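You operate a simulated robot arm through the tools that you are given. There is no shell and no other tool. Be economical: measure what you need, move in short steps, check, and stop when the job is done.

You run a simulated robot arm. Do the job below in one go: nothing can be reset, and whatever is moved stays where it is left.

JOB
Close down the heat press: dial off, time to SHORT, head over the pad, switch off.

Only the result counts: the job must be done as asked and must still hold three seconds after the hand-in. Knocking over, shifting, dropping, spilling or breaking anything else fails it.

ROBOT AND FRAMES
A 6-joint arm with a two-finger parallel gripper, fixed in place. Base frame: the origin is at the foot of the arm, x ahead of it, y to its left, z up; the work surface is at about z = 0.848. Lengths are in m, angles in degrees, forces in N, time in s.
With the tool pointing down near the work surface it reaches from about 0.26 to 0.68 m from the base axis. Its first joint turns from -66.0 to 66.0 degrees. Payload 2.9 kg.
The TCP is the grasp point between the finger pads, 0.03 m short of the fingertips. In the tool frame z runs along the fingers and y along their closing line. The gripper opens to 0.11 m. The fingers are 0.02 m wide and 0.01 m thick; the gripper's body (0.048 by 0.112 m) begins 0.055 m behind the TCP.
Orientation is told as [roll, pitch, yaw] about the base's x, y, z axes, in that order, counted from this pose: with the fingers straight down and closing along the base's y, the tool's x points along the base's -x, its y along +y and its z along -z.

CONTROLS
- The arm moves only by the tool drive_tool. Its argument "series" is a list of rows, each a list of 6 numbers: the shift along the base's x, y, z in units of 150 mm (1.0 is 150 mm), then the turn, a rotation vector about the base's x, y, z in units of 60 degrees (1.0 is 60 degrees). In form: [[tx, ty, tz, ax, ay, az], ...]. A call has 1 to 10 rows; each row is the pose to reach, as a shift and turn from the pose commanded when the call began. "gripper" is the gripper command, from -1 (shut) to 1 (fully open), values between in proportion, set as the call begins (left out, the last holds). A call with a number of a shift or a turn outside -1 to 1 is refused whole. Each row takes 0.2 s and may step no farther than 0.05 m and 8.6 degrees from the row before; otherwise, or with a gripper value out of range, the whole call is refused. Where a pose cannot be reached the arm comes as near as it can. A force on the tool above 50 N (or 10 N above the force at the start of the call, whichever is more), or a blocked arm, ends the call early, and 0.2 s more pass. The fingers move at their own pace (about 0.108 m/s each) and stop on an object; they squeeze with about 39 N. The grip force told is the motor's: it shows also when the fingers shut on nothing. Time passes only in rows, and 0.2 s behind the last, so rows that repeat a pose let the fingers close. The reply holds the time, the measured pose of the TCP, the force on the tool along the base axes, the opening and the grip force, in the units named above and with some noise, with the torque about the TCP (base axes, N m) and any sound that the robot's microphone picked up.
- Cameras (640 x 400 px; columns grow to the right, rows downward): "scene" is fixed at [0.0714, 0.4292, 1.3883]; the picture's right is [-0.82, -0.57, 0.00], its down [-0.31, 0.44, -0.84] and it looks along [0.48, -0.69, -0.54] (base axes); focal length 251 px, centre (320, 200). "wrist" rides on the gripper at [0.072, 0.017, -0.103] in the tool frame; the picture's right is [-0.23, 0.97, 0.00], its down [-0.76, -0.18, -0.62] and it looks along [-0.61, -0.14, 0.78] (tool axes); focal length 222 px, centre (320, 200). There is no depth. A picture from a camera that has moved, and an enlarged one, comes with that camera's place and axes in the base frame and with its lens.
- capture(camera): a new picture of that camera. The clock stands still meanwhile.
- close_up(camera, box): a new picture of the part [left, top, right, bottom] of that camera's present view, enlarged. The clock stands still meanwhile.
- finish_job(): hands the job in; it is judged then, once.

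Go step by step. Nothing tells you positions but the pictures and the camera data: compare them with the known pose of the tool, close in by small moves and look again before you grip or let go. The budget is 120 turns and 84 pictures, counting those below and the enlarged ones. Unless the task says otherwise, let go and move clear before handing in, and close with one line.

The tools are called after "Request:" as a command line: name --pt "numbers of a row" for each row, then --argument value for the rest, lists and objects as JSON in quotes. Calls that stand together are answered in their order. drive_tool: Moves the arm, as the interface text tells. Its arguments: {"type":"object","properties":{"series":{"type":"array"},"gripper":{"type":"number"}},"required":["series"]} The other tools are called the same way: capture (camera) takes a picture; close_up (camera, box) takes an enlarged picture of a part of a camera's view; finish_job () hands the job in.

At the start:

```text
time: 0.0
ee_pos: [0.4002, -0.0178, 1.1724]
ee_rot: [0.0, -0.1, 0.0]
contact_force: [0.9, -1.0, 0.1]
moment: [0.0, -0.02, -0.02]
width: 0.1099
gripper_force: 0.0
```

scene: 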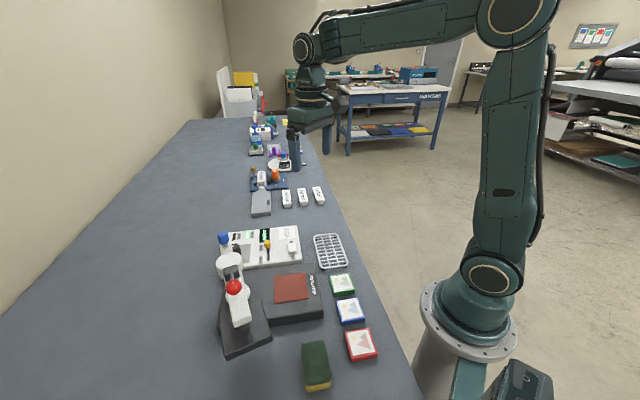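
wrist: 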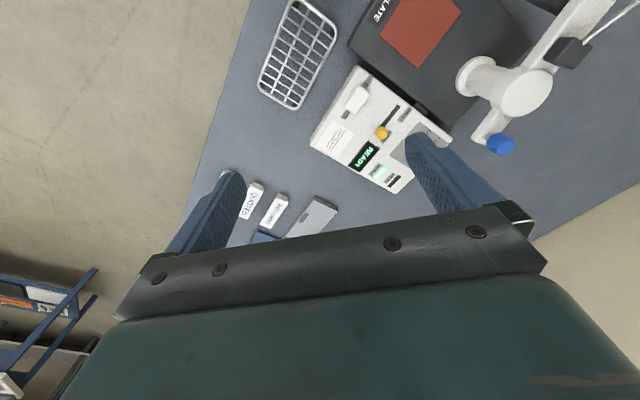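

I see a heat press with a control panel, a swing arm with a head, and a pad. I'll look closer at each part first.

Request:
close_up --camera "scene" --box '[200, 215, 360, 315]'

Request:
close_up --camera "wrist" --box '[300, 60, 460, 200]'

Request:
close_up --camera "scene" --box '[190, 220, 350, 400]'

```text
4.00 times, centred on (280, 265) of scene
camera zoom: at [0.0714, 0.4292, 1.3883], right [-0.82, -0.57, 0.0], down [-0.31, 0.44, -0.84], along [0.48, -0.69, -0.54], focal length 1002 px, centre (480, -60)
```

zoom: 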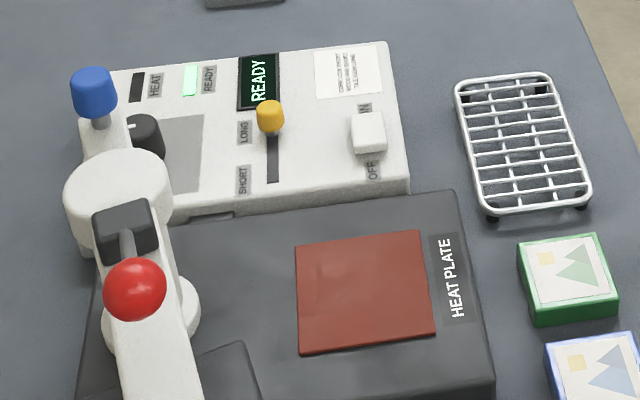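

```text
2.86 times, centred on (380, 130) of wrist
camera zoom: at [0.3292, -0.0009, 1.2756], right [0.23, 0.97, 0.0], down [0.76, -0.18, 0.62], along [0.61, -0.14, -0.78], focal length 635 px, centre (149, 400)
```

zoom: 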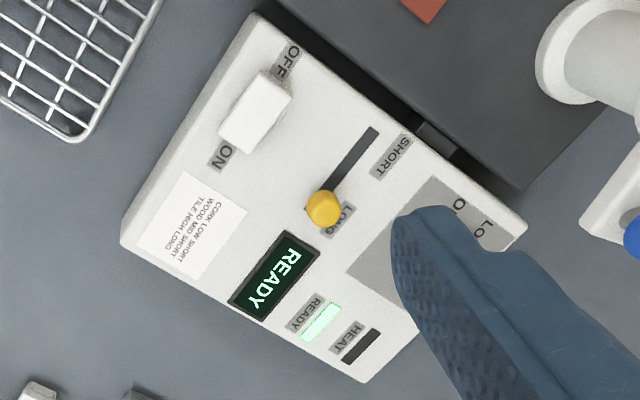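

```text
2.22 times, centred on (270, 310) of scene
camera zoom: at [0.0714, 0.4292, 1.3883], right [-0.82, -0.57, 0.0], down [-0.31, 0.44, -0.84], along [0.48, -0.69, -0.54], focal length 557 px, centre (431, -44)
```

zoom: 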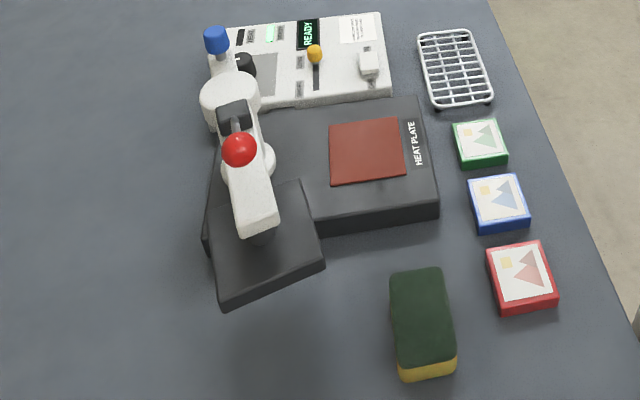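

I take the slider knob to be near (0.506, 0.071, 0.888), the rocker near (0.44, 0.04), the dial near (0.55, 0.14) and the head pivot near (0.45, 0.22). I'll move so the wrist camera can see the dial and the swing arm.

Request:
drive_tool --pt "-0.11 0.27 0 0 0 0" --pt "-0.22 0.54 0 0 0 0" --pt "-0.33 0.8 0 0 0 0" --pt "-0.33 0.8 0 0 0 0"

Request:
capture --camera "wrist"

```text
time: 1.0
ee_pos: [0.351, 0.1017, 1.1747]
ee_rot: [-0.1, 0.0, 0.0]
contact_force: [-0.4, 0.2, -0.6]
moment: [0.01, 0.0, -0.02]
width: 0.1101
gripper_force: 0.0
```

```text
78 pictures are left
camera wrist: at [0.2792, 0.1184, 1.2779], right [0.23, 0.97, 0.0], down [0.76, -0.18, 0.62], along [0.61, -0.14, -0.78], focal length 222 px, centre (320, 200)
```

wrist: 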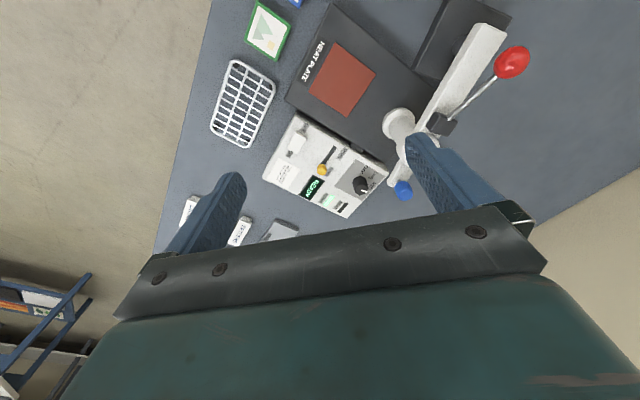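

Request:
close_up --camera "wrist" --box '[250, 100, 410, 220]'

Request:
close_up --camera "wrist" --box '[360, 0, 560, 220]'

```text
3.33 times, centred on (330, 160) of wrist
camera zoom: at [0.2792, 0.1184, 1.2779], right [0.23, 0.97, 0.0], down [0.76, -0.18, 0.62], along [0.61, -0.14, -0.78], focal length 740 px, centre (287, 333)
```

zoom: 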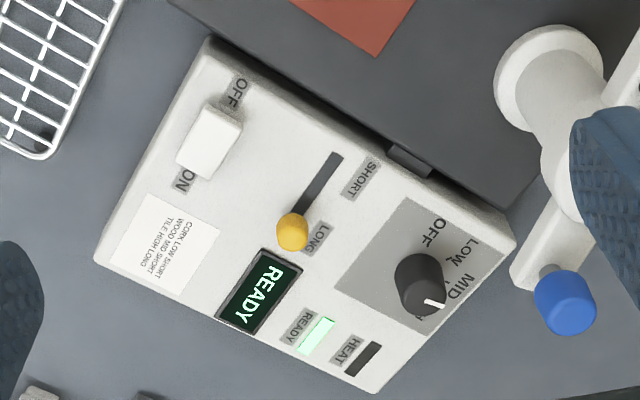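

```text
1.82 times, centred on (460, 110) of wrist
camera zoom: at [0.2792, 0.1184, 1.2779], right [0.23, 0.97, 0.0], down [0.76, -0.18, 0.62], along [0.61, -0.14, -0.78], focal length 404 px, centre (66, 364)
```

zoom: 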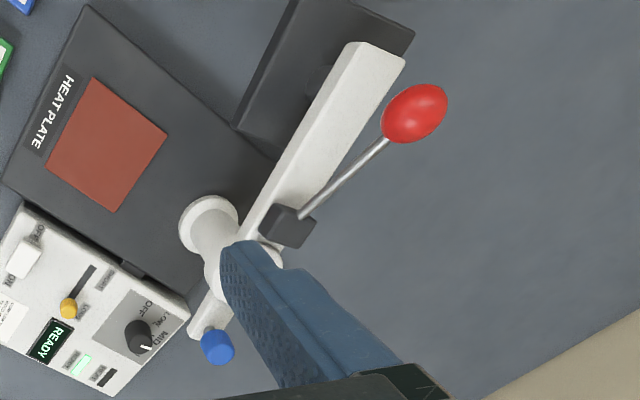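

The dial points near HIGH at about (0.556, 0.139), and the blue knob on the swing arm's tail stands near (0.50, 0.197, 1.0). I'll move closer with the fingers narrowed for a precise look.

Request:
drive_tool --pt "0.25 0.05 -0.1 0 0 0" --pt "0.5 0.1 -0.25 0 0 0" --pt "0.75 0.15 -0.4 0 0 0" --pt "1.0 0.18 -0.6 0 0 0" --pt "1.0 0.18 -0.6 0 0 0" --gripper 0.1

Request:
capture --camera "wrist"

Request:
close_up --camera "scene" --box '[180, 180, 340, 280]'

```text
time: 2.2
ee_pos: [0.5012, 0.1266, 1.0824]
ee_rot: [0.0, 0.0, 0.0]
contact_force: [-0.7, -0.2, 0.1]
moment: [-0.03, 0.02, 0.03]
width: 0.0606
gripper_force: 0.0
```

```text
75 pictures are left
camera wrist: at [0.4309, 0.144, 1.1847], right [0.23, 0.97, 0.0], down [0.76, -0.18, 0.62], along [0.61, -0.14, -0.78], focal length 222 px, centre (320, 200)
```

wrist: 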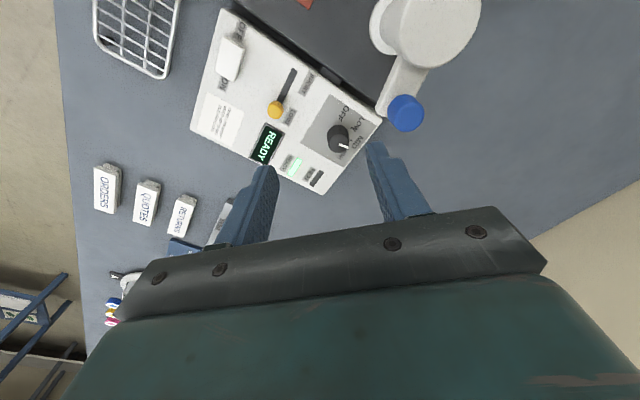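

```text
4.00 times, centred on (260, 230) of scene
camera zoom: at [0.0715, 0.4292, 1.3883], right [-0.82, -0.57, 0.0], down [-0.31, 0.44, -0.84], along [0.48, -0.69, -0.54], focal length 1002 px, centre (560, 80)
```

zoom: 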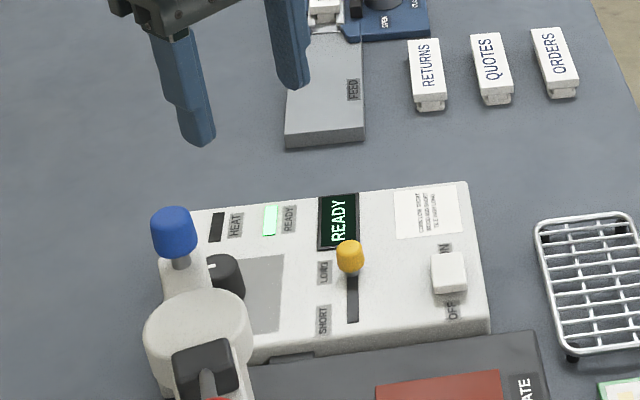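

Request:
close_up --camera "wrist" --box '[260, 40, 440, 200]'

Request:
capture --camera "scene"

```text
2.50 times, centred on (350, 120) of wrist
camera zoom: at [0.4309, 0.144, 1.1847], right [0.23, 0.97, 0.0], down [0.76, -0.18, 0.62], along [0.61, -0.14, -0.78], focal length 555 px, centre (245, 400)
```

zoom: 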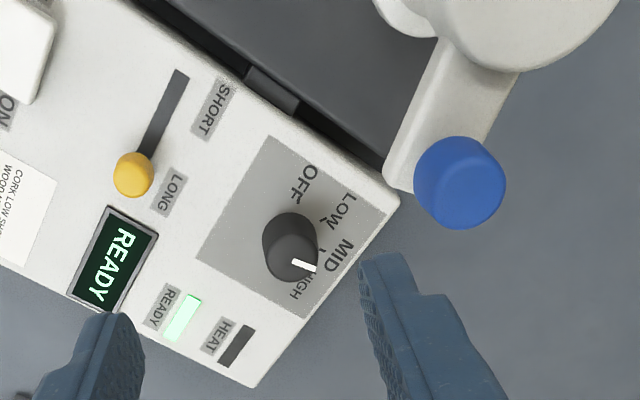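

```text
72 pictures are left
```

scene: 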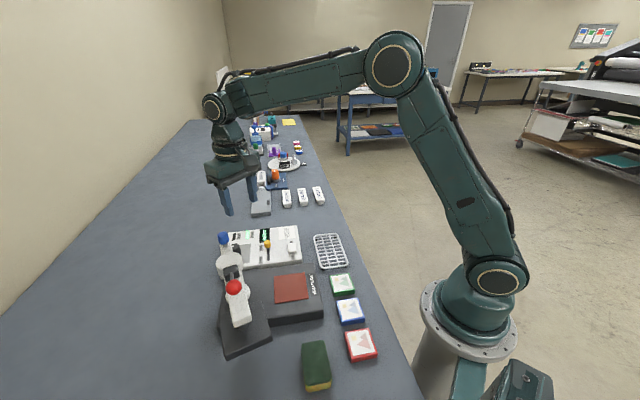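

The dial pointer is at MID, and OFF lies about 104° counter-clockwise; the dial's centre is near (0.559, 0.140), top about z 0.906. I'll move over it and yaw to about -110° so the body stays clear of the blue knob while turning.

Request:
drive_tool --pt "0.06 0.01 0 0 0 -0.14" --pt "0.12 0.02 0 0 0 -0.28" --pt "0.18 0.03 0 0 0 -0.42" --pt "0.24 0.04 0 0 0 -0.56" --pt "0.3 0.06 0 0 0 -0.7" --pt "0.36 0.08 0 0 0 -0.84" --pt "0.387 0.08 0 0 0 -0.98" --pt "0.387 0.08 0 0 0 -0.98"

Request:
drive_tool --pt "0 0 0 0 0 -0.14" --pt "0 0 0 0 0 -0.28" --pt "0 0 0 0 0 -0.42" --pt "0 0 0 0 0 -0.56" --pt "0 0 0 0 0 -0.7" --pt "0 0 0 0 0 -0.84" --pt "0 0 0 0 0 -0.84"

Request:
capture --camera "wrist"

Request:
close_up --camera "scene" --box '[180, 160, 340, 280]'

```text
time: 4.0
ee_pos: [0.5601, 0.139, 1.0817]
ee_rot: [0.0, 0.1, -58.9]
contact_force: [-0.9, 0.7, 0.1]
moment: [0.01, 0.0, 0.02]
width: 0.0605
gripper_force: 0.0
```

```text
time: 5.6
ee_pos: [0.559, 0.1407, 1.0829]
ee_rot: [0.0, 0.0, -109.3]
contact_force: [0.6, 0.8, -0.1]
moment: [-0.03, -0.02, -0.03]
width: 0.0607
gripper_force: 0.0
```

```text
71 pictures are left
camera wrist: at [0.6, 0.204, 1.1852], right [0.84, -0.54, 0.0], down [-0.42, -0.66, 0.62], along [-0.33, -0.53, -0.78], focal length 222 px, centre (320, 200)
```

wrist: 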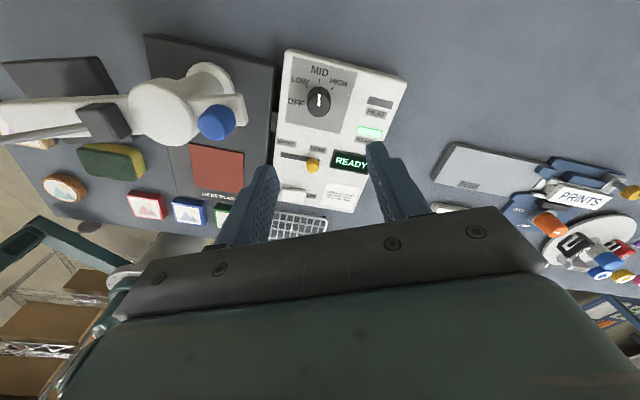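

```text
3.33 times, centred on (260, 220) of scene
camera zoom: at [0.0714, 0.4292, 1.3883], right [-0.82, -0.57, 0.0], down [-0.31, 0.44, -0.84], along [0.48, -0.69, -0.54], focal length 835 px, centre (520, 133)
```

zoom: 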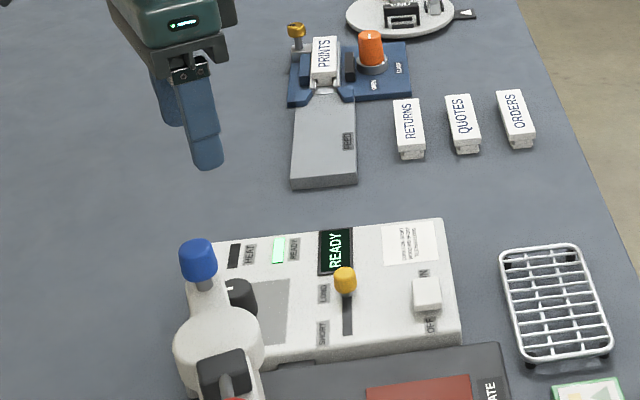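

The dial clearly reads MID, with OFF counter-clockwise. I'll descend to just above the knob and check again.

Request:
drive_tool --pt "0 0.005 -0.3 0 0 0" --pt "0.005 0.005 -0.6 0 0 0" --pt "0.008 0.008 -0.8 0 0 0" --pt "0.008 0.008 -0.8 0 0 0"

Request:
capture --camera "wrist"

Request:
close_up --camera "scene" --box '[180, 180, 320, 280]'

```text
time: 6.6
ee_pos: [0.5598, 0.1407, 0.9624]
ee_rot: [0.0, 0.0, -109.1]
contact_force: [-1.3, 0.0, -0.8]
moment: [0.0, 0.01, 0.02]
width: 0.0605
gripper_force: 0.0
```

```text
69 pictures are left
camera wrist: at [0.6012, 0.2046, 1.0652], right [0.84, -0.53, 0.0], down [-0.42, -0.66, 0.62], along [-0.33, -0.53, -0.78], focal length 222 px, centre (320, 200)
```

wrist: 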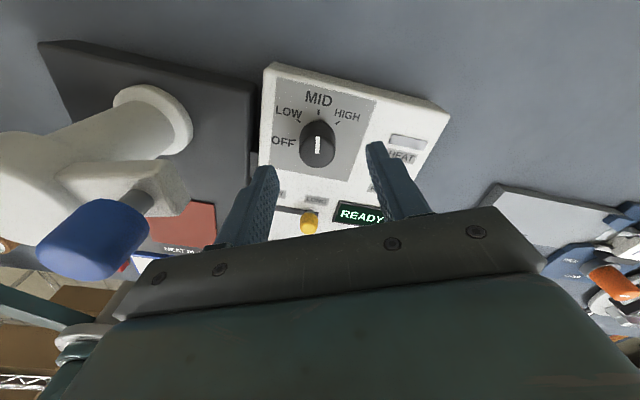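

```text
4.00 times, centred on (250, 230) of scene
camera zoom: at [0.0714, 0.4292, 1.3883], right [-0.82, -0.57, 0.0], down [-0.31, 0.44, -0.84], along [0.48, -0.69, -0.54], focal length 1002 px, centre (600, 80)
```

zoom: 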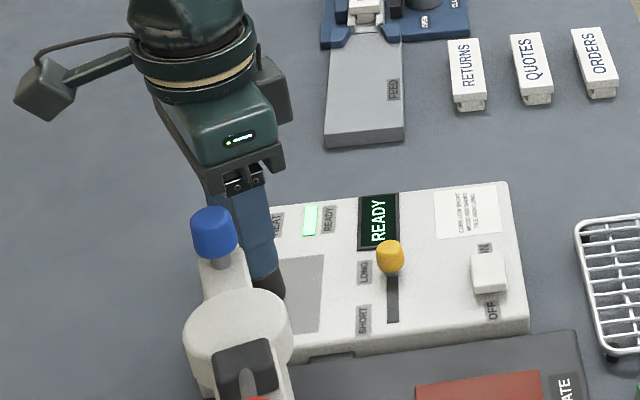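

A camera box on a boom rides on the gripper, so I must keep it away from the blue knob. I'll turn the dial in two grips of about 52°, between yaw -121 and -69.

Request:
drive_tool --pt "0 0 0 0 0 -0.1" --pt "0 0 0 0 0 -0.2" --pt "0 0 -0.17 0 0 -0.2" --pt "0 0 -0.34 0 0 -0.2" --pt "0 0 -0.34 0 0 -0.2"

Request:
capture --camera "wrist"

Request:
close_up --camera "scene" --box '[180, 180, 320, 280]'

```text
time: 7.8
ee_pos: [0.5597, 0.142, 0.9104]
ee_rot: [0.0, 0.0, -121.2]
contact_force: [0.0, 0.0, 0.3]
moment: [0.0, 0.0, 0.0]
width: 0.0604
gripper_force: 0.0
```

```text
67 pictures are left
camera wrist: at [0.613, 0.1953, 1.0132], right [0.72, -0.7, 0.0], down [-0.55, -0.56, 0.62], along [-0.44, -0.45, -0.78], focal length 222 px, centre (320, 200)
```

wrist: 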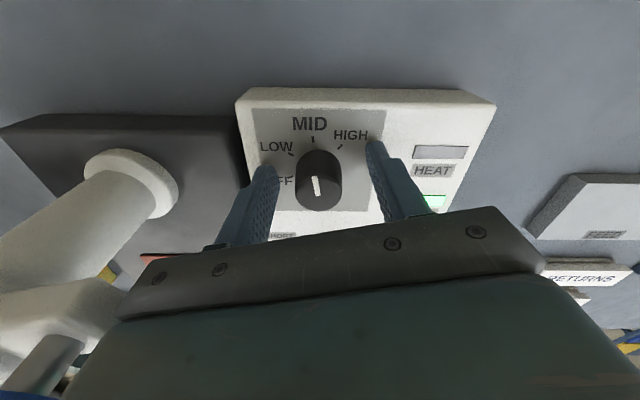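

```text
4.00 times, centred on (250, 230) of scene
camera zoom: at [0.0714, 0.4292, 1.3883], right [-0.82, -0.57, 0.0], down [-0.31, 0.44, -0.84], along [0.48, -0.69, -0.54], focal length 1002 px, centre (600, 80)
```

zoom: 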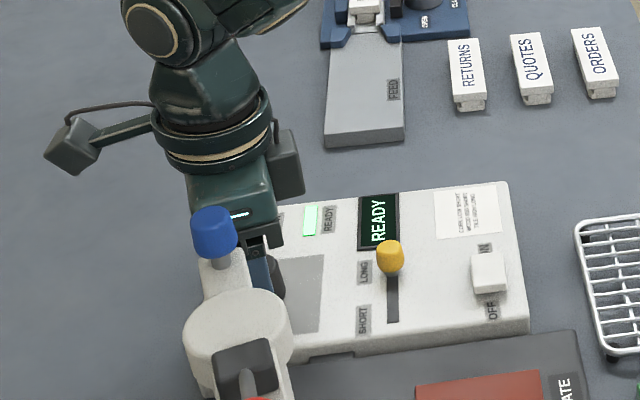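

The knob sits between the fingers. I'll close on it and turn 52° counter-clockwise.

Request:
drive_tool --pt "0 0 0 0 0 0" --pt "0 0 0 0 0 0" --pt "0 0 0 0 0 0" --gripper -1

Request:
drive_tool --pt "0 0 0 0 0 0.12" --pt "0 0 0 0 0 0.24" --pt "0 0 0 0 0 0.36" --pt "0 0 0 0 0 0.48" --pt "0 0 0 0 0 0.6" --pt "0 0 0 0 0 0.74" --pt "0 0 0 0 0 0.87" --pt "0 0 0 0 0 0.87"

Request:
capture --camera "wrist"

```text
time: 8.6
ee_pos: [0.5587, 0.1428, 0.9096]
ee_rot: [-0.1, -0.1, -121.0]
contact_force: [-13.6, 9.2, 4.5]
moment: [0.15, 0.58, -0.05]
width: 0.0298
gripper_force: 44.4
```

```text
time: 10.4
ee_pos: [0.5557, 0.1418, 0.9113]
ee_rot: [-0.9, 0.2, -68.7]
contact_force: [-39.0, 12.7, 7.3]
moment: [0.03, 0.87, -0.06]
width: 0.0304
gripper_force: 45.1
```

```text
65 pictures are left
camera wrist: at [0.5481, 0.2163, 1.0135], right [0.99, 0.14, -0.01], down [0.12, -0.77, 0.62], along [0.08, -0.62, -0.78], focal length 222 px, centre (320, 200)
```

wrist: 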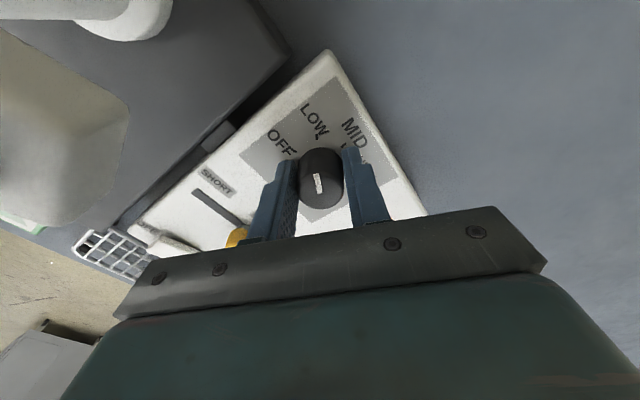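

The knob turned to LOW, but the side force shows my grip was a few mm too far in +x. I'll open and then look.

Request:
drive_tool --pt "0 0 0 0 0 0" --pt "0 0 0 0 0 0" --gripper 0.1

Request:
capture --camera "wrist"

Request:
close_up --camera "scene" --box '[180, 180, 320, 280]'

```text
time: 11.0
ee_pos: [0.5599, 0.1413, 0.9112]
ee_rot: [0.1, -0.1, -69.0]
contact_force: [0.2, -0.3, -0.2]
moment: [-0.02, 0.01, -0.01]
width: 0.0604
gripper_force: 0.1
```

```text
64 pictures are left
camera wrist: at [0.5522, 0.2152, 1.0147], right [0.99, 0.14, 0.0], down [0.1, -0.77, 0.62], along [0.09, -0.62, -0.78], focal length 222 px, centre (320, 200)
```

wrist: 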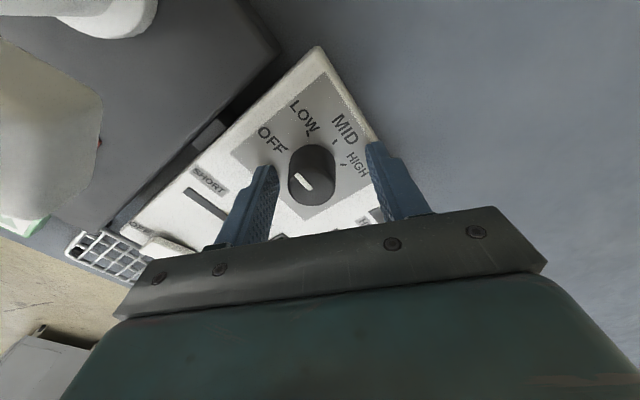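

```text
4.00 times, centred on (250, 230) of scene
camera zoom: at [0.0714, 0.4292, 1.3883], right [-0.82, -0.57, 0.0], down [-0.31, 0.44, -0.84], along [0.48, -0.69, -0.54], focal length 1002 px, centre (600, 80)
```

zoom: 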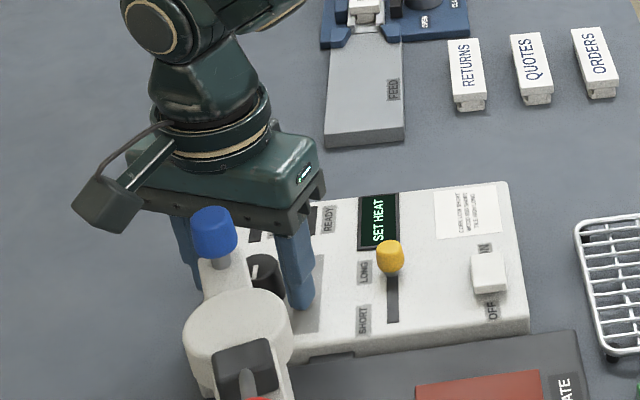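

Request:
close_up --camera "wrist" --box '[230, 80, 390, 220]'

```text
2.86 times, centred on (310, 150) of wrist
camera zoom: at [0.5522, 0.2152, 1.0147], right [0.99, 0.14, 0.0], down [0.1, -0.77, 0.62], along [0.09, -0.62, -0.78], focal length 635 px, centre (349, 343)
```

zoom: 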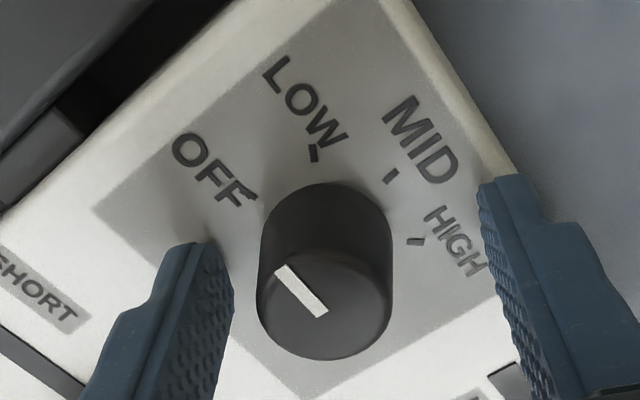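

The display now reads SET HEAT and the pointer is about 20° short of OFF. A fit to the tick marks puts the dial's centre at (0.5585, 0.138), so I'll correct for that, back off 24° and grip again.

Request:
drive_tool --pt "-0.005 -0.012 0 0 0 -0.13" --pt "-0.009 -0.022 0 0 0 -0.26" --pt "-0.009 -0.022 0 0 0 -0.4" --pt "-0.009 -0.022 0 0 0 -0.4"

Request:
drive_tool --pt "0 0 0 0 0 0" --pt "0 0 0 0 0 0" --pt "0 0 0 0 0 0" --gripper -1

Request:
close_up --camera "wrist" --box '[230, 80, 390, 220]'

```text
time: 12.0
ee_pos: [0.5582, 0.1387, 0.9097]
ee_rot: [0.0, 0.0, -93.1]
contact_force: [-0.3, 0.8, -0.8]
moment: [0.06, 0.01, 0.01]
width: 0.0607
gripper_force: 0.2
```

```text
time: 12.8
ee_pos: [0.557, 0.1386, 0.9115]
ee_rot: [-0.3, -0.1, -92.9]
contact_force: [-22.0, -0.6, 6.9]
moment: [0.05, 0.48, 0.01]
width: 0.0305
gripper_force: 45.2
```

```text
2.86 times, centred on (310, 150) of wrist
camera zoom: at [0.579, 0.2112, 1.0136], right [0.96, -0.28, -0.01], down [-0.21, -0.75, 0.63], along [-0.18, -0.6, -0.78], focal length 635 px, centre (349, 343)
```

zoom: 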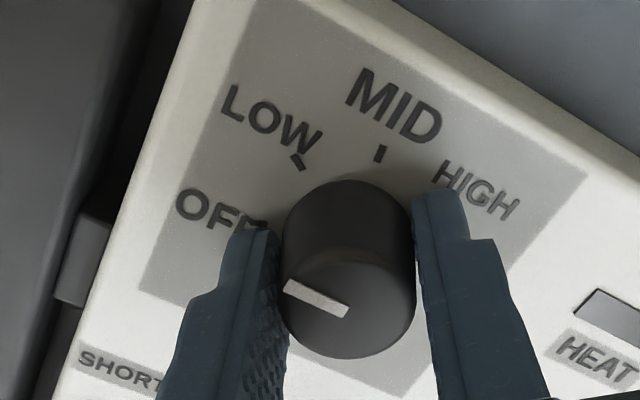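

Gripped, with the centre still about 2 mm more to -x. I'll ease that out and turn the last 20°.

Request:
drive_tool --pt "-0.012 0 0 0 0 0" --pt "-0.014 0 0 0 0 0.11" --pt "-0.014 0 0 0 0 0.22" --pt "-0.014 0 0 0 0 0.34" --pt "-0.014 0 0 0 0 0.34"

Request:
close_up --camera "wrist" --box '[230, 80, 390, 220]'

```text
time: 14.0
ee_pos: [0.5578, 0.1401, 0.9108]
ee_rot: [0.0, -0.1, -72.5]
contact_force: [-13.9, 8.2, 0.6]
moment: [0.16, 0.46, 0.02]
width: 0.0303
gripper_force: 45.5
```

```text
2.86 times, centred on (310, 150) of wrist
camera zoom: at [0.5522, 0.2138, 1.0138], right [1.0, 0.08, 0.0], down [0.06, -0.78, 0.62], along [0.05, -0.62, -0.78], focal length 635 px, centre (349, 343)
```

zoom: 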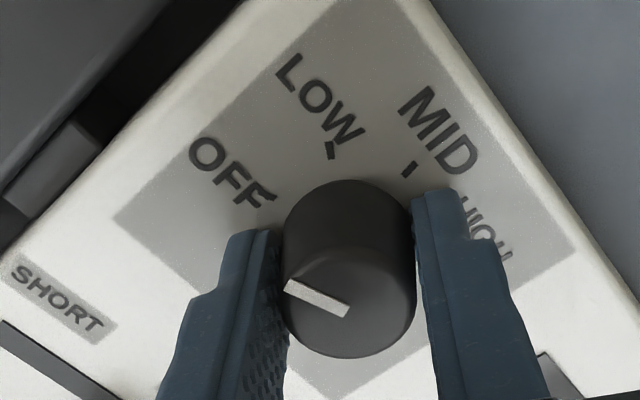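

Request:
drive_tool --pt "0 0 0 0 0 0" --pt "0 0 0 0 0 0" --gripper 0.1

Request:
close_up --camera "wrist" --box '[230, 80, 390, 220]'

Request:
close_up --camera "scene" --box '[180, 180, 320, 280]'

```text
time: 14.6
ee_pos: [0.5567, 0.1379, 0.9106]
ee_rot: [0.1, 0.0, -72.6]
contact_force: [-0.2, -0.4, 0.5]
moment: [-0.01, 0.0, -0.01]
width: 0.0604
gripper_force: 0.0
```

```text
2.86 times, centred on (310, 150) of wrist
camera zoom: at [0.5532, 0.2132, 1.0141], right [1.0, 0.07, 0.0], down [0.06, -0.78, 0.62], along [0.05, -0.62, -0.78], focal length 635 px, centre (349, 343)
```

zoom: 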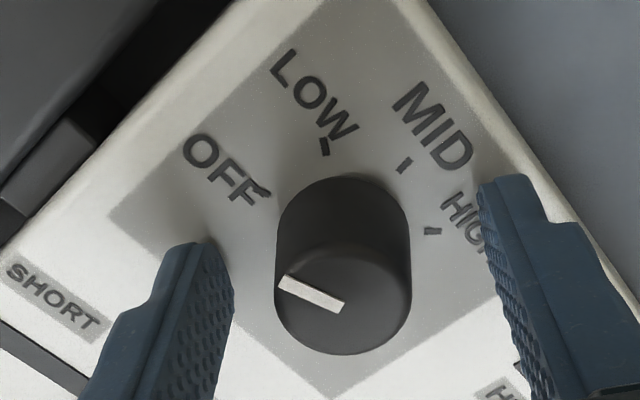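

```text
4.00 times, centred on (250, 230) of scene
camera zoom: at [0.0714, 0.4292, 1.3883], right [-0.82, -0.57, 0.0], down [-0.31, 0.44, -0.84], along [0.48, -0.69, -0.54], focal length 1002 px, centre (600, 80)
```

zoom: 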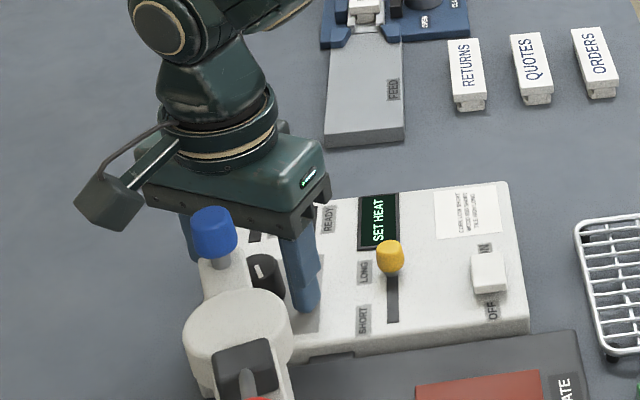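

The pointer lines up with OFF. I'll lift clear, yaw to about +44° so the fingers close along the slider's slot, and move over the slider knob.

Request:
drive_tool --pt "0 0 0.3 0 0 0" --pt "0 0 0.6 0 0 0" --pt "0 0 0.95 0 0 0" --pt "0 0 0.95 0 0 0.14" --pt "0 0 0.95 0 0 0.28" --pt "-0.05 -0.1 0.95 0 0 0.42" --pt "-0.15 -0.2 0.95 0 0 0.56" --pt "-0.2 -0.3 0.95 0 0 0.7" --pt "-0.3 -0.4 0.95 0 0 0.84" --pt "-0.33 -0.44 0.95 0 0 0.97"

Request:
drive_tool --pt "0 0 0 0 0 0.14" --pt "0 0 0 0 0 0.28" --pt "0 0 0 0 0 0.42" --pt "0 0 0 0 0 0.56" --pt "0 0 0 0 0 0.7" --pt "0 0 0 0 0 0.84" --pt "0 0 -0.2 0 0 0.97" --pt "0 0 -0.4 0 0 0.97" --pt "0 0 -0.4 0 0 0.97"

Request:
capture --camera "wrist"

Request:
close_up --camera "scene" --box '[180, 180, 340, 280]'

```text
refused: row 3 steps farther than a row can; nothing moved
```

```text
time: 15.6
ee_pos: [0.5637, 0.1419, 0.9131]
ee_rot: [1.0, -0.9, -42.7]
contact_force: [15.5, 10.5, -5.6]
moment: [-1.4, 1.53, -1.52]
width: 0.0608
gripper_force: 0.1
stopped in row 4: the force on the tool passed its limit at 66 N (the readings are from after the stop); the commanded pose is now the measured one
```

```text
57 pictures are left
camera wrist: at [0.5205, 0.2036, 1.0152], right [0.83, 0.56, 0.02], down [0.43, -0.65, 0.63], along [0.37, -0.51, -0.78], focal length 222 px, centre (320, 200)
```

wrist: 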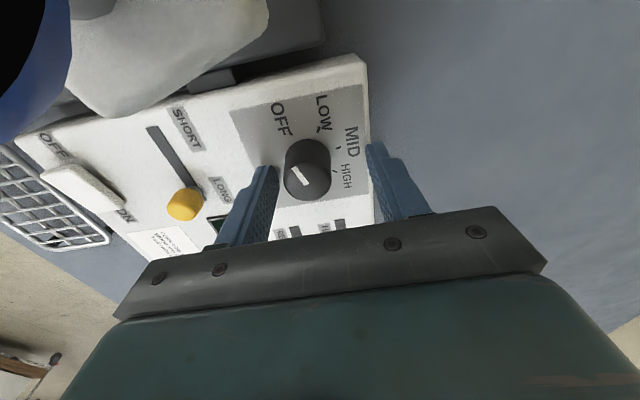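

```text
4.00 times, centred on (260, 230) of scene
camera zoom: at [0.072, 0.4295, 1.3882], right [-0.82, -0.57, 0.0], down [-0.31, 0.44, -0.84], along [0.48, -0.69, -0.54], focal length 1002 px, centre (560, 80)
```

zoom: 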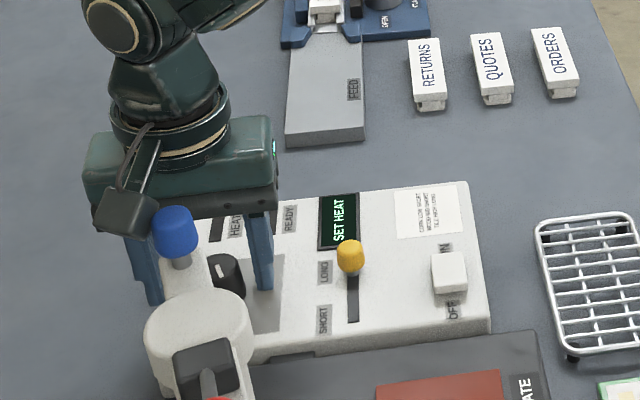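

My error: the first call was refused and the second ran anyway, so the camera box touched the blue knob. Nothing looks displaced. I'll rotate back, then lift.

Request:
drive_tool --pt "0 0 0 0 0 -0.13" --pt "-0.02 -0.02 0 0 0 -0.26" --pt "-0.04 -0.025 0 0 0 -0.4" --pt "-0.04 -0.025 0 0 0 -0.5" --pt "-0.04 -0.025 0 0 0 -0.5"

```text
time: 16.8
ee_pos: [0.5561, 0.1375, 0.9126]
ee_rot: [0.7, -0.7, -72.5]
contact_force: [-0.2, 0.0, 0.5]
moment: [-0.01, 0.01, 0.0]
width: 0.0605
gripper_force: 0.0
```

Free again. Lifting straight up now.

Request:
drive_tool --pt "0 0 0.3 0 0 0" --pt "0 0 0.6 0 0 0" --pt "0 0 0.9 0 0 0" --pt "0 0 1.0 0 0 0" --pt "0 0 1.0 0 0 0"

Request:
close_up --camera "scene" --box '[180, 200, 340, 320]'

```text
time: 18.0
ee_pos: [0.5568, 0.1372, 1.0627]
ee_rot: [0.8, -0.7, -72.4]
contact_force: [0.0, -0.6, -0.2]
moment: [0.02, 0.01, 0.03]
width: 0.0606
gripper_force: 0.1
```

```text
3.33 times, centred on (260, 260) of scene
camera zoom: at [0.0714, 0.4292, 1.3883], right [-0.82, -0.57, 0.0], down [-0.31, 0.44, -0.84], along [0.48, -0.69, -0.54], focal length 835 px, centre (520, 0)
```

zoom: 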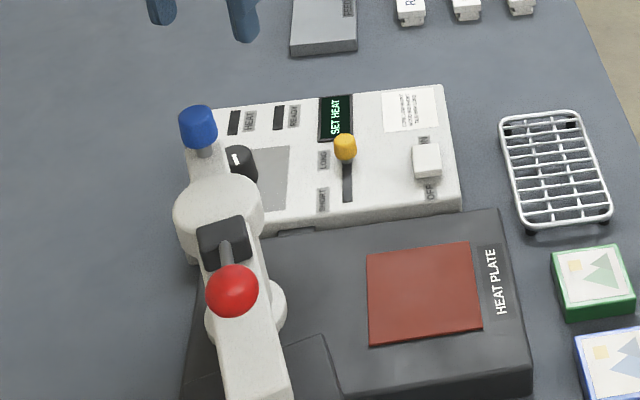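

The press is unmoved. At this height I'll swing the yaw round and go above the slider knob.

Request:
drive_tool --pt "0 -0.05 0.05 0 0 0.13" --pt "-0.03 -0.1 0.1 0 0 0.26" --pt "-0.08 -0.15 0.1 0 0 0.39" --pt "-0.14 -0.2 0.1 0 0 0.52" --pt "-0.2 -0.28 0.1 0 0 0.65" --pt "-0.27 -0.36 0.1 0 0 0.78" --pt "-0.34 -0.43 0.1 0 0 0.91" --pt "-0.34 -0.43 0.1 0 0 0.97" --pt "-0.34 -0.43 0.1 0 0 0.97"

```text
time: 20.0
ee_pos: [0.5056, 0.0725, 1.0775]
ee_rot: [0.8, -0.8, -14.1]
contact_force: [0.2, -0.4, -0.7]
moment: [0.01, 0.0, -0.02]
width: 0.0603
gripper_force: 0.1
```

Request:
drive_tool --pt "0 0 0 0 0 0.13" --pt "0 0 0 0 0 0.26" --pt "0 0 0 0 0 0.39" --pt "0 0 0 0 0 0.52" --pt "0 0 0 0 0 0.65" --pt "0 0 0 0 0 0.78" --pt "0 0 0 0 0 0.91" --pt "0 0 0 -0.01 0.01 0.97" --pt "0 0 0 -0.01 0.01 0.97"

Request:
capture --camera "wrist"

```text
time: 22.0
ee_pos: [0.5044, 0.0729, 1.077]
ee_rot: [0.4, 0.0, 44.1]
contact_force: [-0.3, 0.4, -0.5]
moment: [0.02, 0.03, 0.0]
width: 0.0604
gripper_force: 0.1
```

```text
54 pictures are left
camera wrist: at [0.443, 0.0348, 1.1806], right [-0.51, 0.86, 0.01], down [0.67, 0.4, 0.62], along [0.53, 0.32, -0.78], focal length 222 px, centre (320, 200)
```

wrist: 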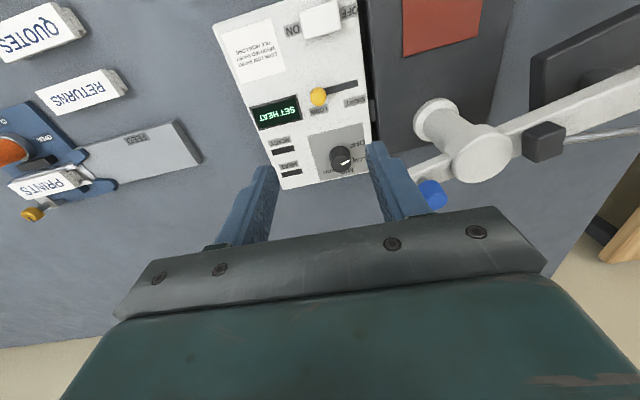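

The slider knob is near (0.503, 0.070), and its slot runs along my closing line to about (0.469, 0.106). I'll descend part way and check.

Request:
drive_tool --pt "-0.005 -0.01 -0.3 0 0 0" --pt "-0.01 -0.02 -0.6 0 0 0" --pt "-0.01 -0.02 -0.85 0 0 0" --pt "-0.01 -0.02 -0.85 0 0 0"

Request:
capture --camera "wrist"

Request:
close_up --camera "scene" --box '[200, 180, 340, 280]'

```text
time: 23.0
ee_pos: [0.5038, 0.0681, 0.9462]
ee_rot: [0.4, 0.0, 44.0]
contact_force: [-0.9, 0.4, -0.2]
moment: [-0.02, 0.03, -0.02]
width: 0.0608
gripper_force: 0.1
```

```text
53 pictures are left
camera wrist: at [0.4417, 0.0299, 1.0507], right [-0.51, 0.86, 0.01], down [0.67, 0.4, 0.62], along [0.53, 0.32, -0.78], focal length 222 px, centre (320, 200)
```

wrist: 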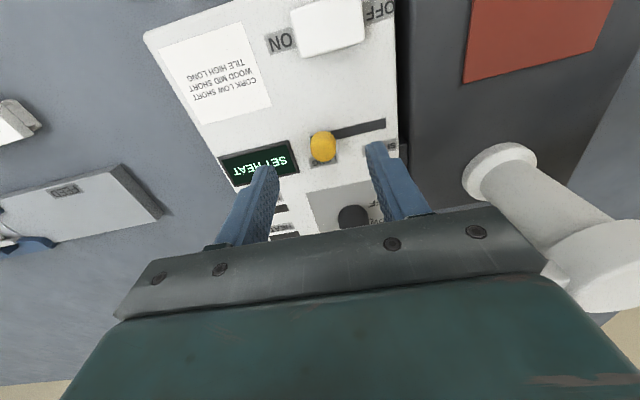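

```text
4.00 times, centred on (270, 230) of scene
camera zoom: at [0.0714, 0.4292, 1.3883], right [-0.82, -0.57, 0.0], down [-0.31, 0.44, -0.84], along [0.48, -0.69, -0.54], focal length 1002 px, centre (520, 80)
```

zoom: 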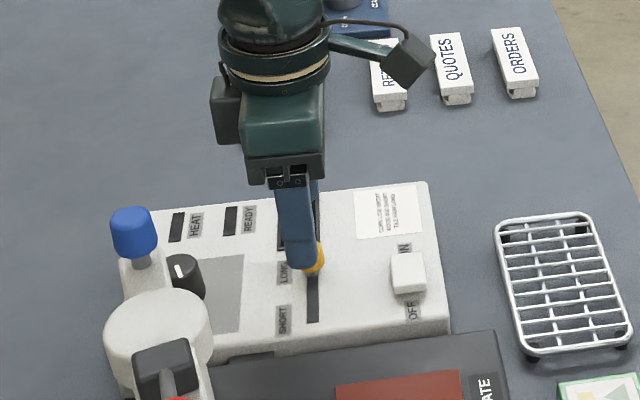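

Aligned within about 2 mm. I'll descend around the knob.

Request:
drive_tool --pt "0.008 0.01 -0.12 0 0 0" --pt "0.008 0.01 -0.235 0 0 0" --pt "0.008 0.01 -0.235 0 0 0"

Request:
capture --camera "wrist"

```text
time: 23.8
ee_pos: [0.5045, 0.0712, 0.9147]
ee_rot: [0.3, -0.1, 44.0]
contact_force: [0.4, 0.1, 0.0]
moment: [-0.01, 0.0, -0.02]
width: 0.0604
gripper_force: 0.1
```

```text
51 pictures are left
camera wrist: at [0.4422, 0.0334, 1.0177], right [-0.51, 0.86, 0.01], down [0.67, 0.4, 0.62], along [0.53, 0.32, -0.78], focal length 222 px, centre (320, 200)
```

wrist: 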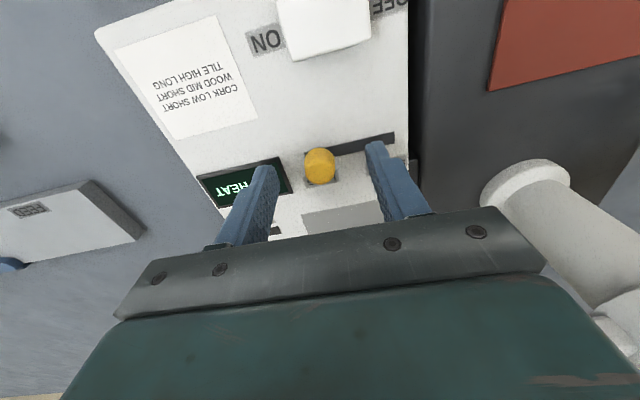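

Request:
drive_tool --pt "0 0 -0.03 0 0 0" --pt "0 0 -0.03 0 0 0" --pt "0 0 -0.03 0 0 0" --pt "0 0 -0.03 0 0 0" --gripper -1

Request:
close_up --camera "wrist" --box '[240, 80, 400, 220]'

```text
time: 24.8
ee_pos: [0.5031, 0.0729, 0.9119]
ee_rot: [0.3, -0.2, 44.2]
contact_force: [-9.3, 8.1, 21.2]
moment: [-0.25, 0.61, -0.01]
width: 0.0192
gripper_force: 45.2
```

```text
2.86 times, centred on (320, 150) of wrist
camera zoom: at [0.4413, 0.0334, 1.0145], right [-0.51, 0.86, 0.01], down [0.67, 0.4, 0.62], along [0.53, 0.33, -0.78], focal length 635 px, centre (320, 343)
```

zoom: 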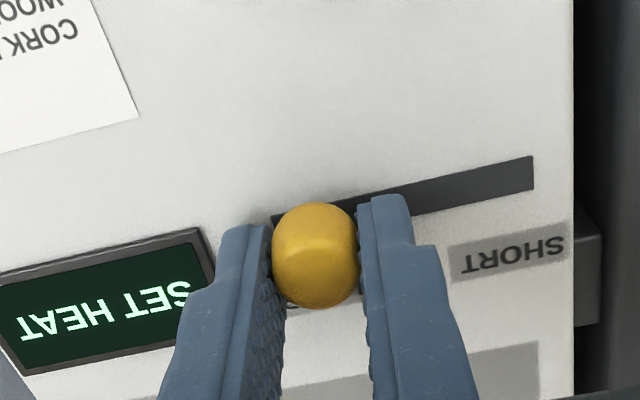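

Gripped on the knob, with a slight downward press. I'll raise 2 mm and slide toward SHORT.

Request:
drive_tool --pt "0 0 0.012 0 0 0" --pt "-0.042 0.043 0.012 0 0 0" --pt "-0.083 0.086 0.012 0 0 0" --pt "-0.125 0.13 0.012 0 0 0" --pt "-0.167 0.173 0.012 0 0 0" --pt "-0.167 0.173 0.012 0 0 0"

Request:
close_up --camera "wrist" --box '[240, 80, 400, 220]'

```text
time: 26.2
ee_pos: [0.4785, 0.0971, 0.9109]
ee_rot: [0.4, 0.1, 43.9]
contact_force: [1.5, 1.0, 4.5]
moment: [0.37, -0.44, -0.03]
width: 0.0195
gripper_force: 44.7
```

```text
2.86 times, centred on (320, 150) of wrist
camera zoom: at [0.416, 0.0591, 1.0145], right [-0.51, 0.86, 0.01], down [0.67, 0.4, 0.62], along [0.53, 0.32, -0.78], focal length 635 px, centre (320, 343)
```

zoom: 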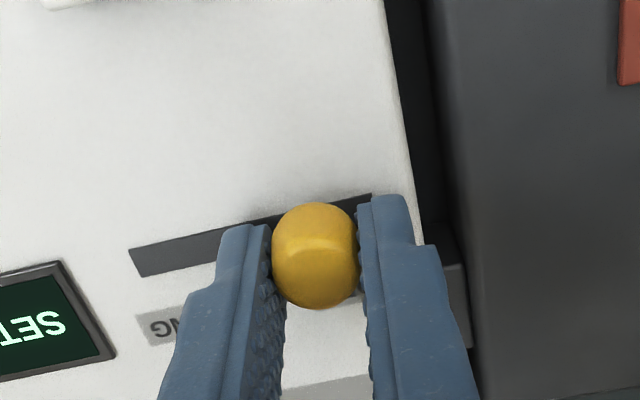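

It slides freely; on to the end stop.

Request:
drive_tool --pt "-0.016 0.017 0 0 0 0" --pt "-0.03 0.031 0 0 0 0" --pt "-0.044 0.046 0 0 0 0" --pt "-0.055 0.057 0 0 0 0" --pt "-0.065 0.067 0 0 0 0"

Request:
close_up --camera "wrist" --box '[240, 80, 400, 220]'

```text
time: 27.2
ee_pos: [0.4757, 0.1001, 0.9117]
ee_rot: [-0.4, -0.1, 43.1]
contact_force: [6.3, -3.7, -6.3]
moment: [-0.2, -0.05, 0.02]
width: 0.0191
gripper_force: 45.2
stopped in row 5: the force on the tool passed its limit at 54 N (the readings are from after the stop); the commanded pose is now the measured one
```

```text
2.86 times, centred on (320, 150) of wrist
camera zoom: at [0.4111, 0.0639, 1.0142], right [-0.5, 0.87, 0.0], down [0.67, 0.39, 0.63], along [0.54, 0.31, -0.78], focal length 635 px, centre (320, 343)
```

zoom: 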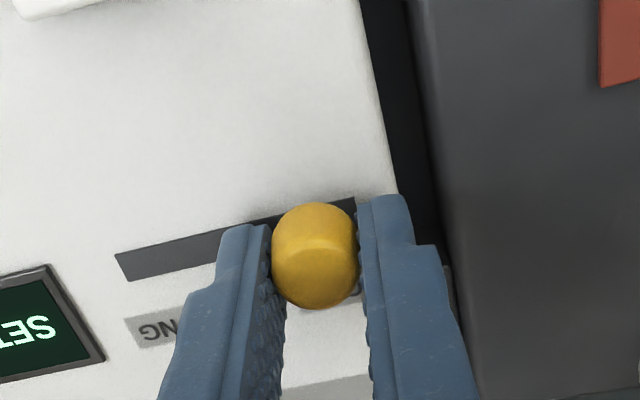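

The end stop is reached. I'll open and lift.

Request:
drive_tool --pt "0 0 0 0 0 0" --pt "0 0 0 0 0 0" --pt "0 0 0.3 0 0 0" --pt "0 0 0.6 0 0 0" --pt "0 0 0.9 0 0 0" --pt "0 0 0.9 0 0 0" --gripper 0.1

Request:
close_up --camera "scene" --box '[200, 210, 340, 310]'

Request:
capture --camera "wrist"

```text
time: 28.6
ee_pos: [0.4785, 0.0992, 1.0451]
ee_rot: [-0.2, -0.1, 43.3]
contact_force: [-0.1, 0.5, -0.8]
moment: [0.0, 0.01, 0.04]
width: 0.0604
gripper_force: 0.2
```

```text
4.00 times, centred on (270, 260) of scene
camera zoom: at [0.0714, 0.4292, 1.3883], right [-0.82, -0.57, 0.0], down [-0.31, 0.44, -0.84], along [0.48, -0.69, -0.54], focal length 1002 px, centre (520, -40)
```

zoom: 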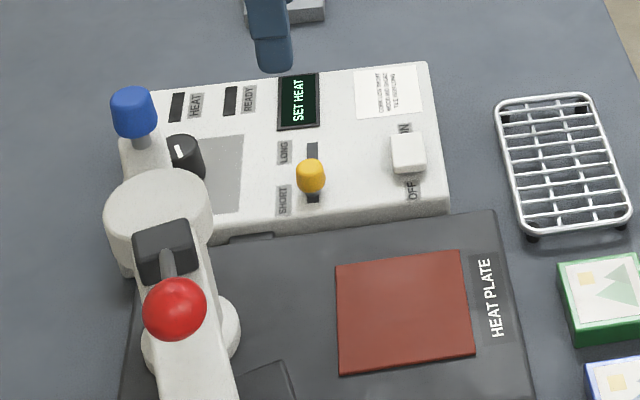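

```text
46 pictures are left
camera wrist: at [0.4148, 0.0624, 1.1479], right [-0.5, 0.87, 0.0], down [0.67, 0.39, 0.63], along [0.54, 0.31, -0.78], focal length 222 px, centre (320, 200)
```

wrist: 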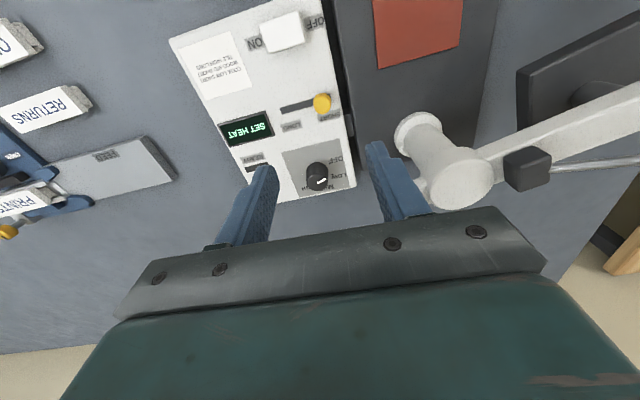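

Request:
close_up --camera "wrist" --box '[220, 0, 380, 140]'

```text
2.86 times, centred on (300, 70) of wrist
camera zoom: at [0.4148, 0.0624, 1.1479], right [-0.5, 0.87, 0.0], down [0.67, 0.39, 0.63], along [0.54, 0.31, -0.78], focal length 635 px, centre (377, 571)
```

zoom: 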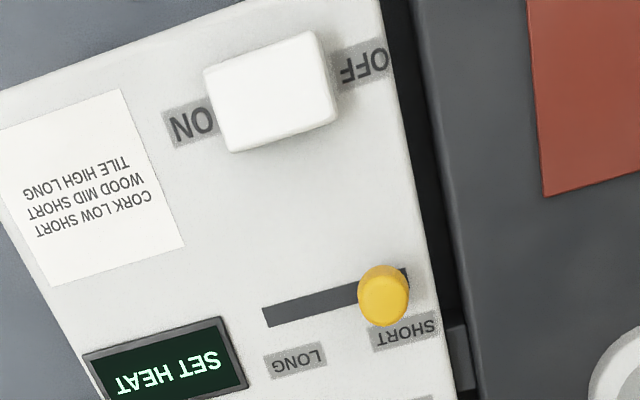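

The knob is near SHORT, but the stop may have come from the finger rather than the end stop. To make sure, I'll push it once from behind with closed fingers.

Request:
drive_tool --pt "0.11 -0.123 0 0 0 0" --pt "0.11 -0.123 -0.3 0 0 0" --pt "0.11 -0.123 -0.6 0 0 0" --pt "0.11 -0.123 -0.87 0 0 0" --pt "0.11 -0.123 -0.87 0 0 0" --gripper -1

Request:
close_up --camera "wrist" --box '[240, 80, 400, 220]'

```text
time: 29.9
ee_pos: [0.4919, 0.0804, 0.915]
ee_rot: [-0.2, -0.2, 43.1]
contact_force: [0.3, 0.6, 0.2]
moment: [-0.02, 0.0, -0.04]
width: 0.0003
gripper_force: 37.7
```

```text
2.86 times, centred on (320, 150) of wrist
camera zoom: at [0.4287, 0.0434, 1.0182], right [-0.5, 0.87, 0.0], down [0.67, 0.39, 0.63], along [0.54, 0.31, -0.78], focal length 635 px, centre (320, 343)
```

zoom: 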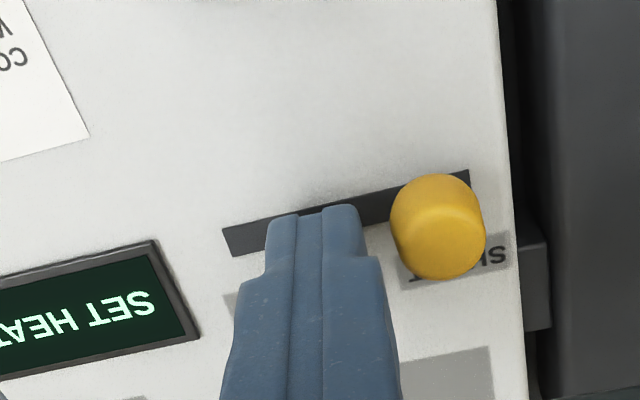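

Request:
drive_tool --pt "-0.014 0.0145 0 0 0 0" --pt "-0.028 0.029 0 0 0 0" --pt "-0.037 0.038 0 0 0 0" --pt "-0.046 0.048 0 0 0 0" --pt "-0.056 0.058 0 0 0 0" --pt "-0.065 0.067 0 0 0 0"

Request:
close_up --camera "wrist" --box '[240, 80, 400, 220]'

```text
time: 31.2
ee_pos: [0.4872, 0.086, 0.9151]
ee_rot: [-1.1, -0.5, 42.4]
contact_force: [6.0, -4.6, -4.8]
moment: [-0.14, -0.22, 0.04]
width: 0.0002
gripper_force: 37.5
stopped in row 6: the force on the tool passed its limit at 53 N (the readings are from after the stop); the commanded pose is now the measured one
```

```text
2.86 times, centred on (320, 150) of wrist
camera zoom: at [0.421, 0.0506, 1.018], right [-0.49, 0.87, -0.02], down [0.67, 0.39, 0.63], along [0.56, 0.3, -0.77], focal length 635 px, centre (320, 343)
```

zoom: 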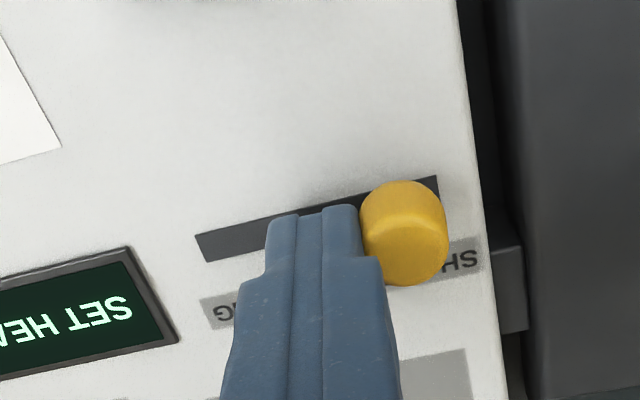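

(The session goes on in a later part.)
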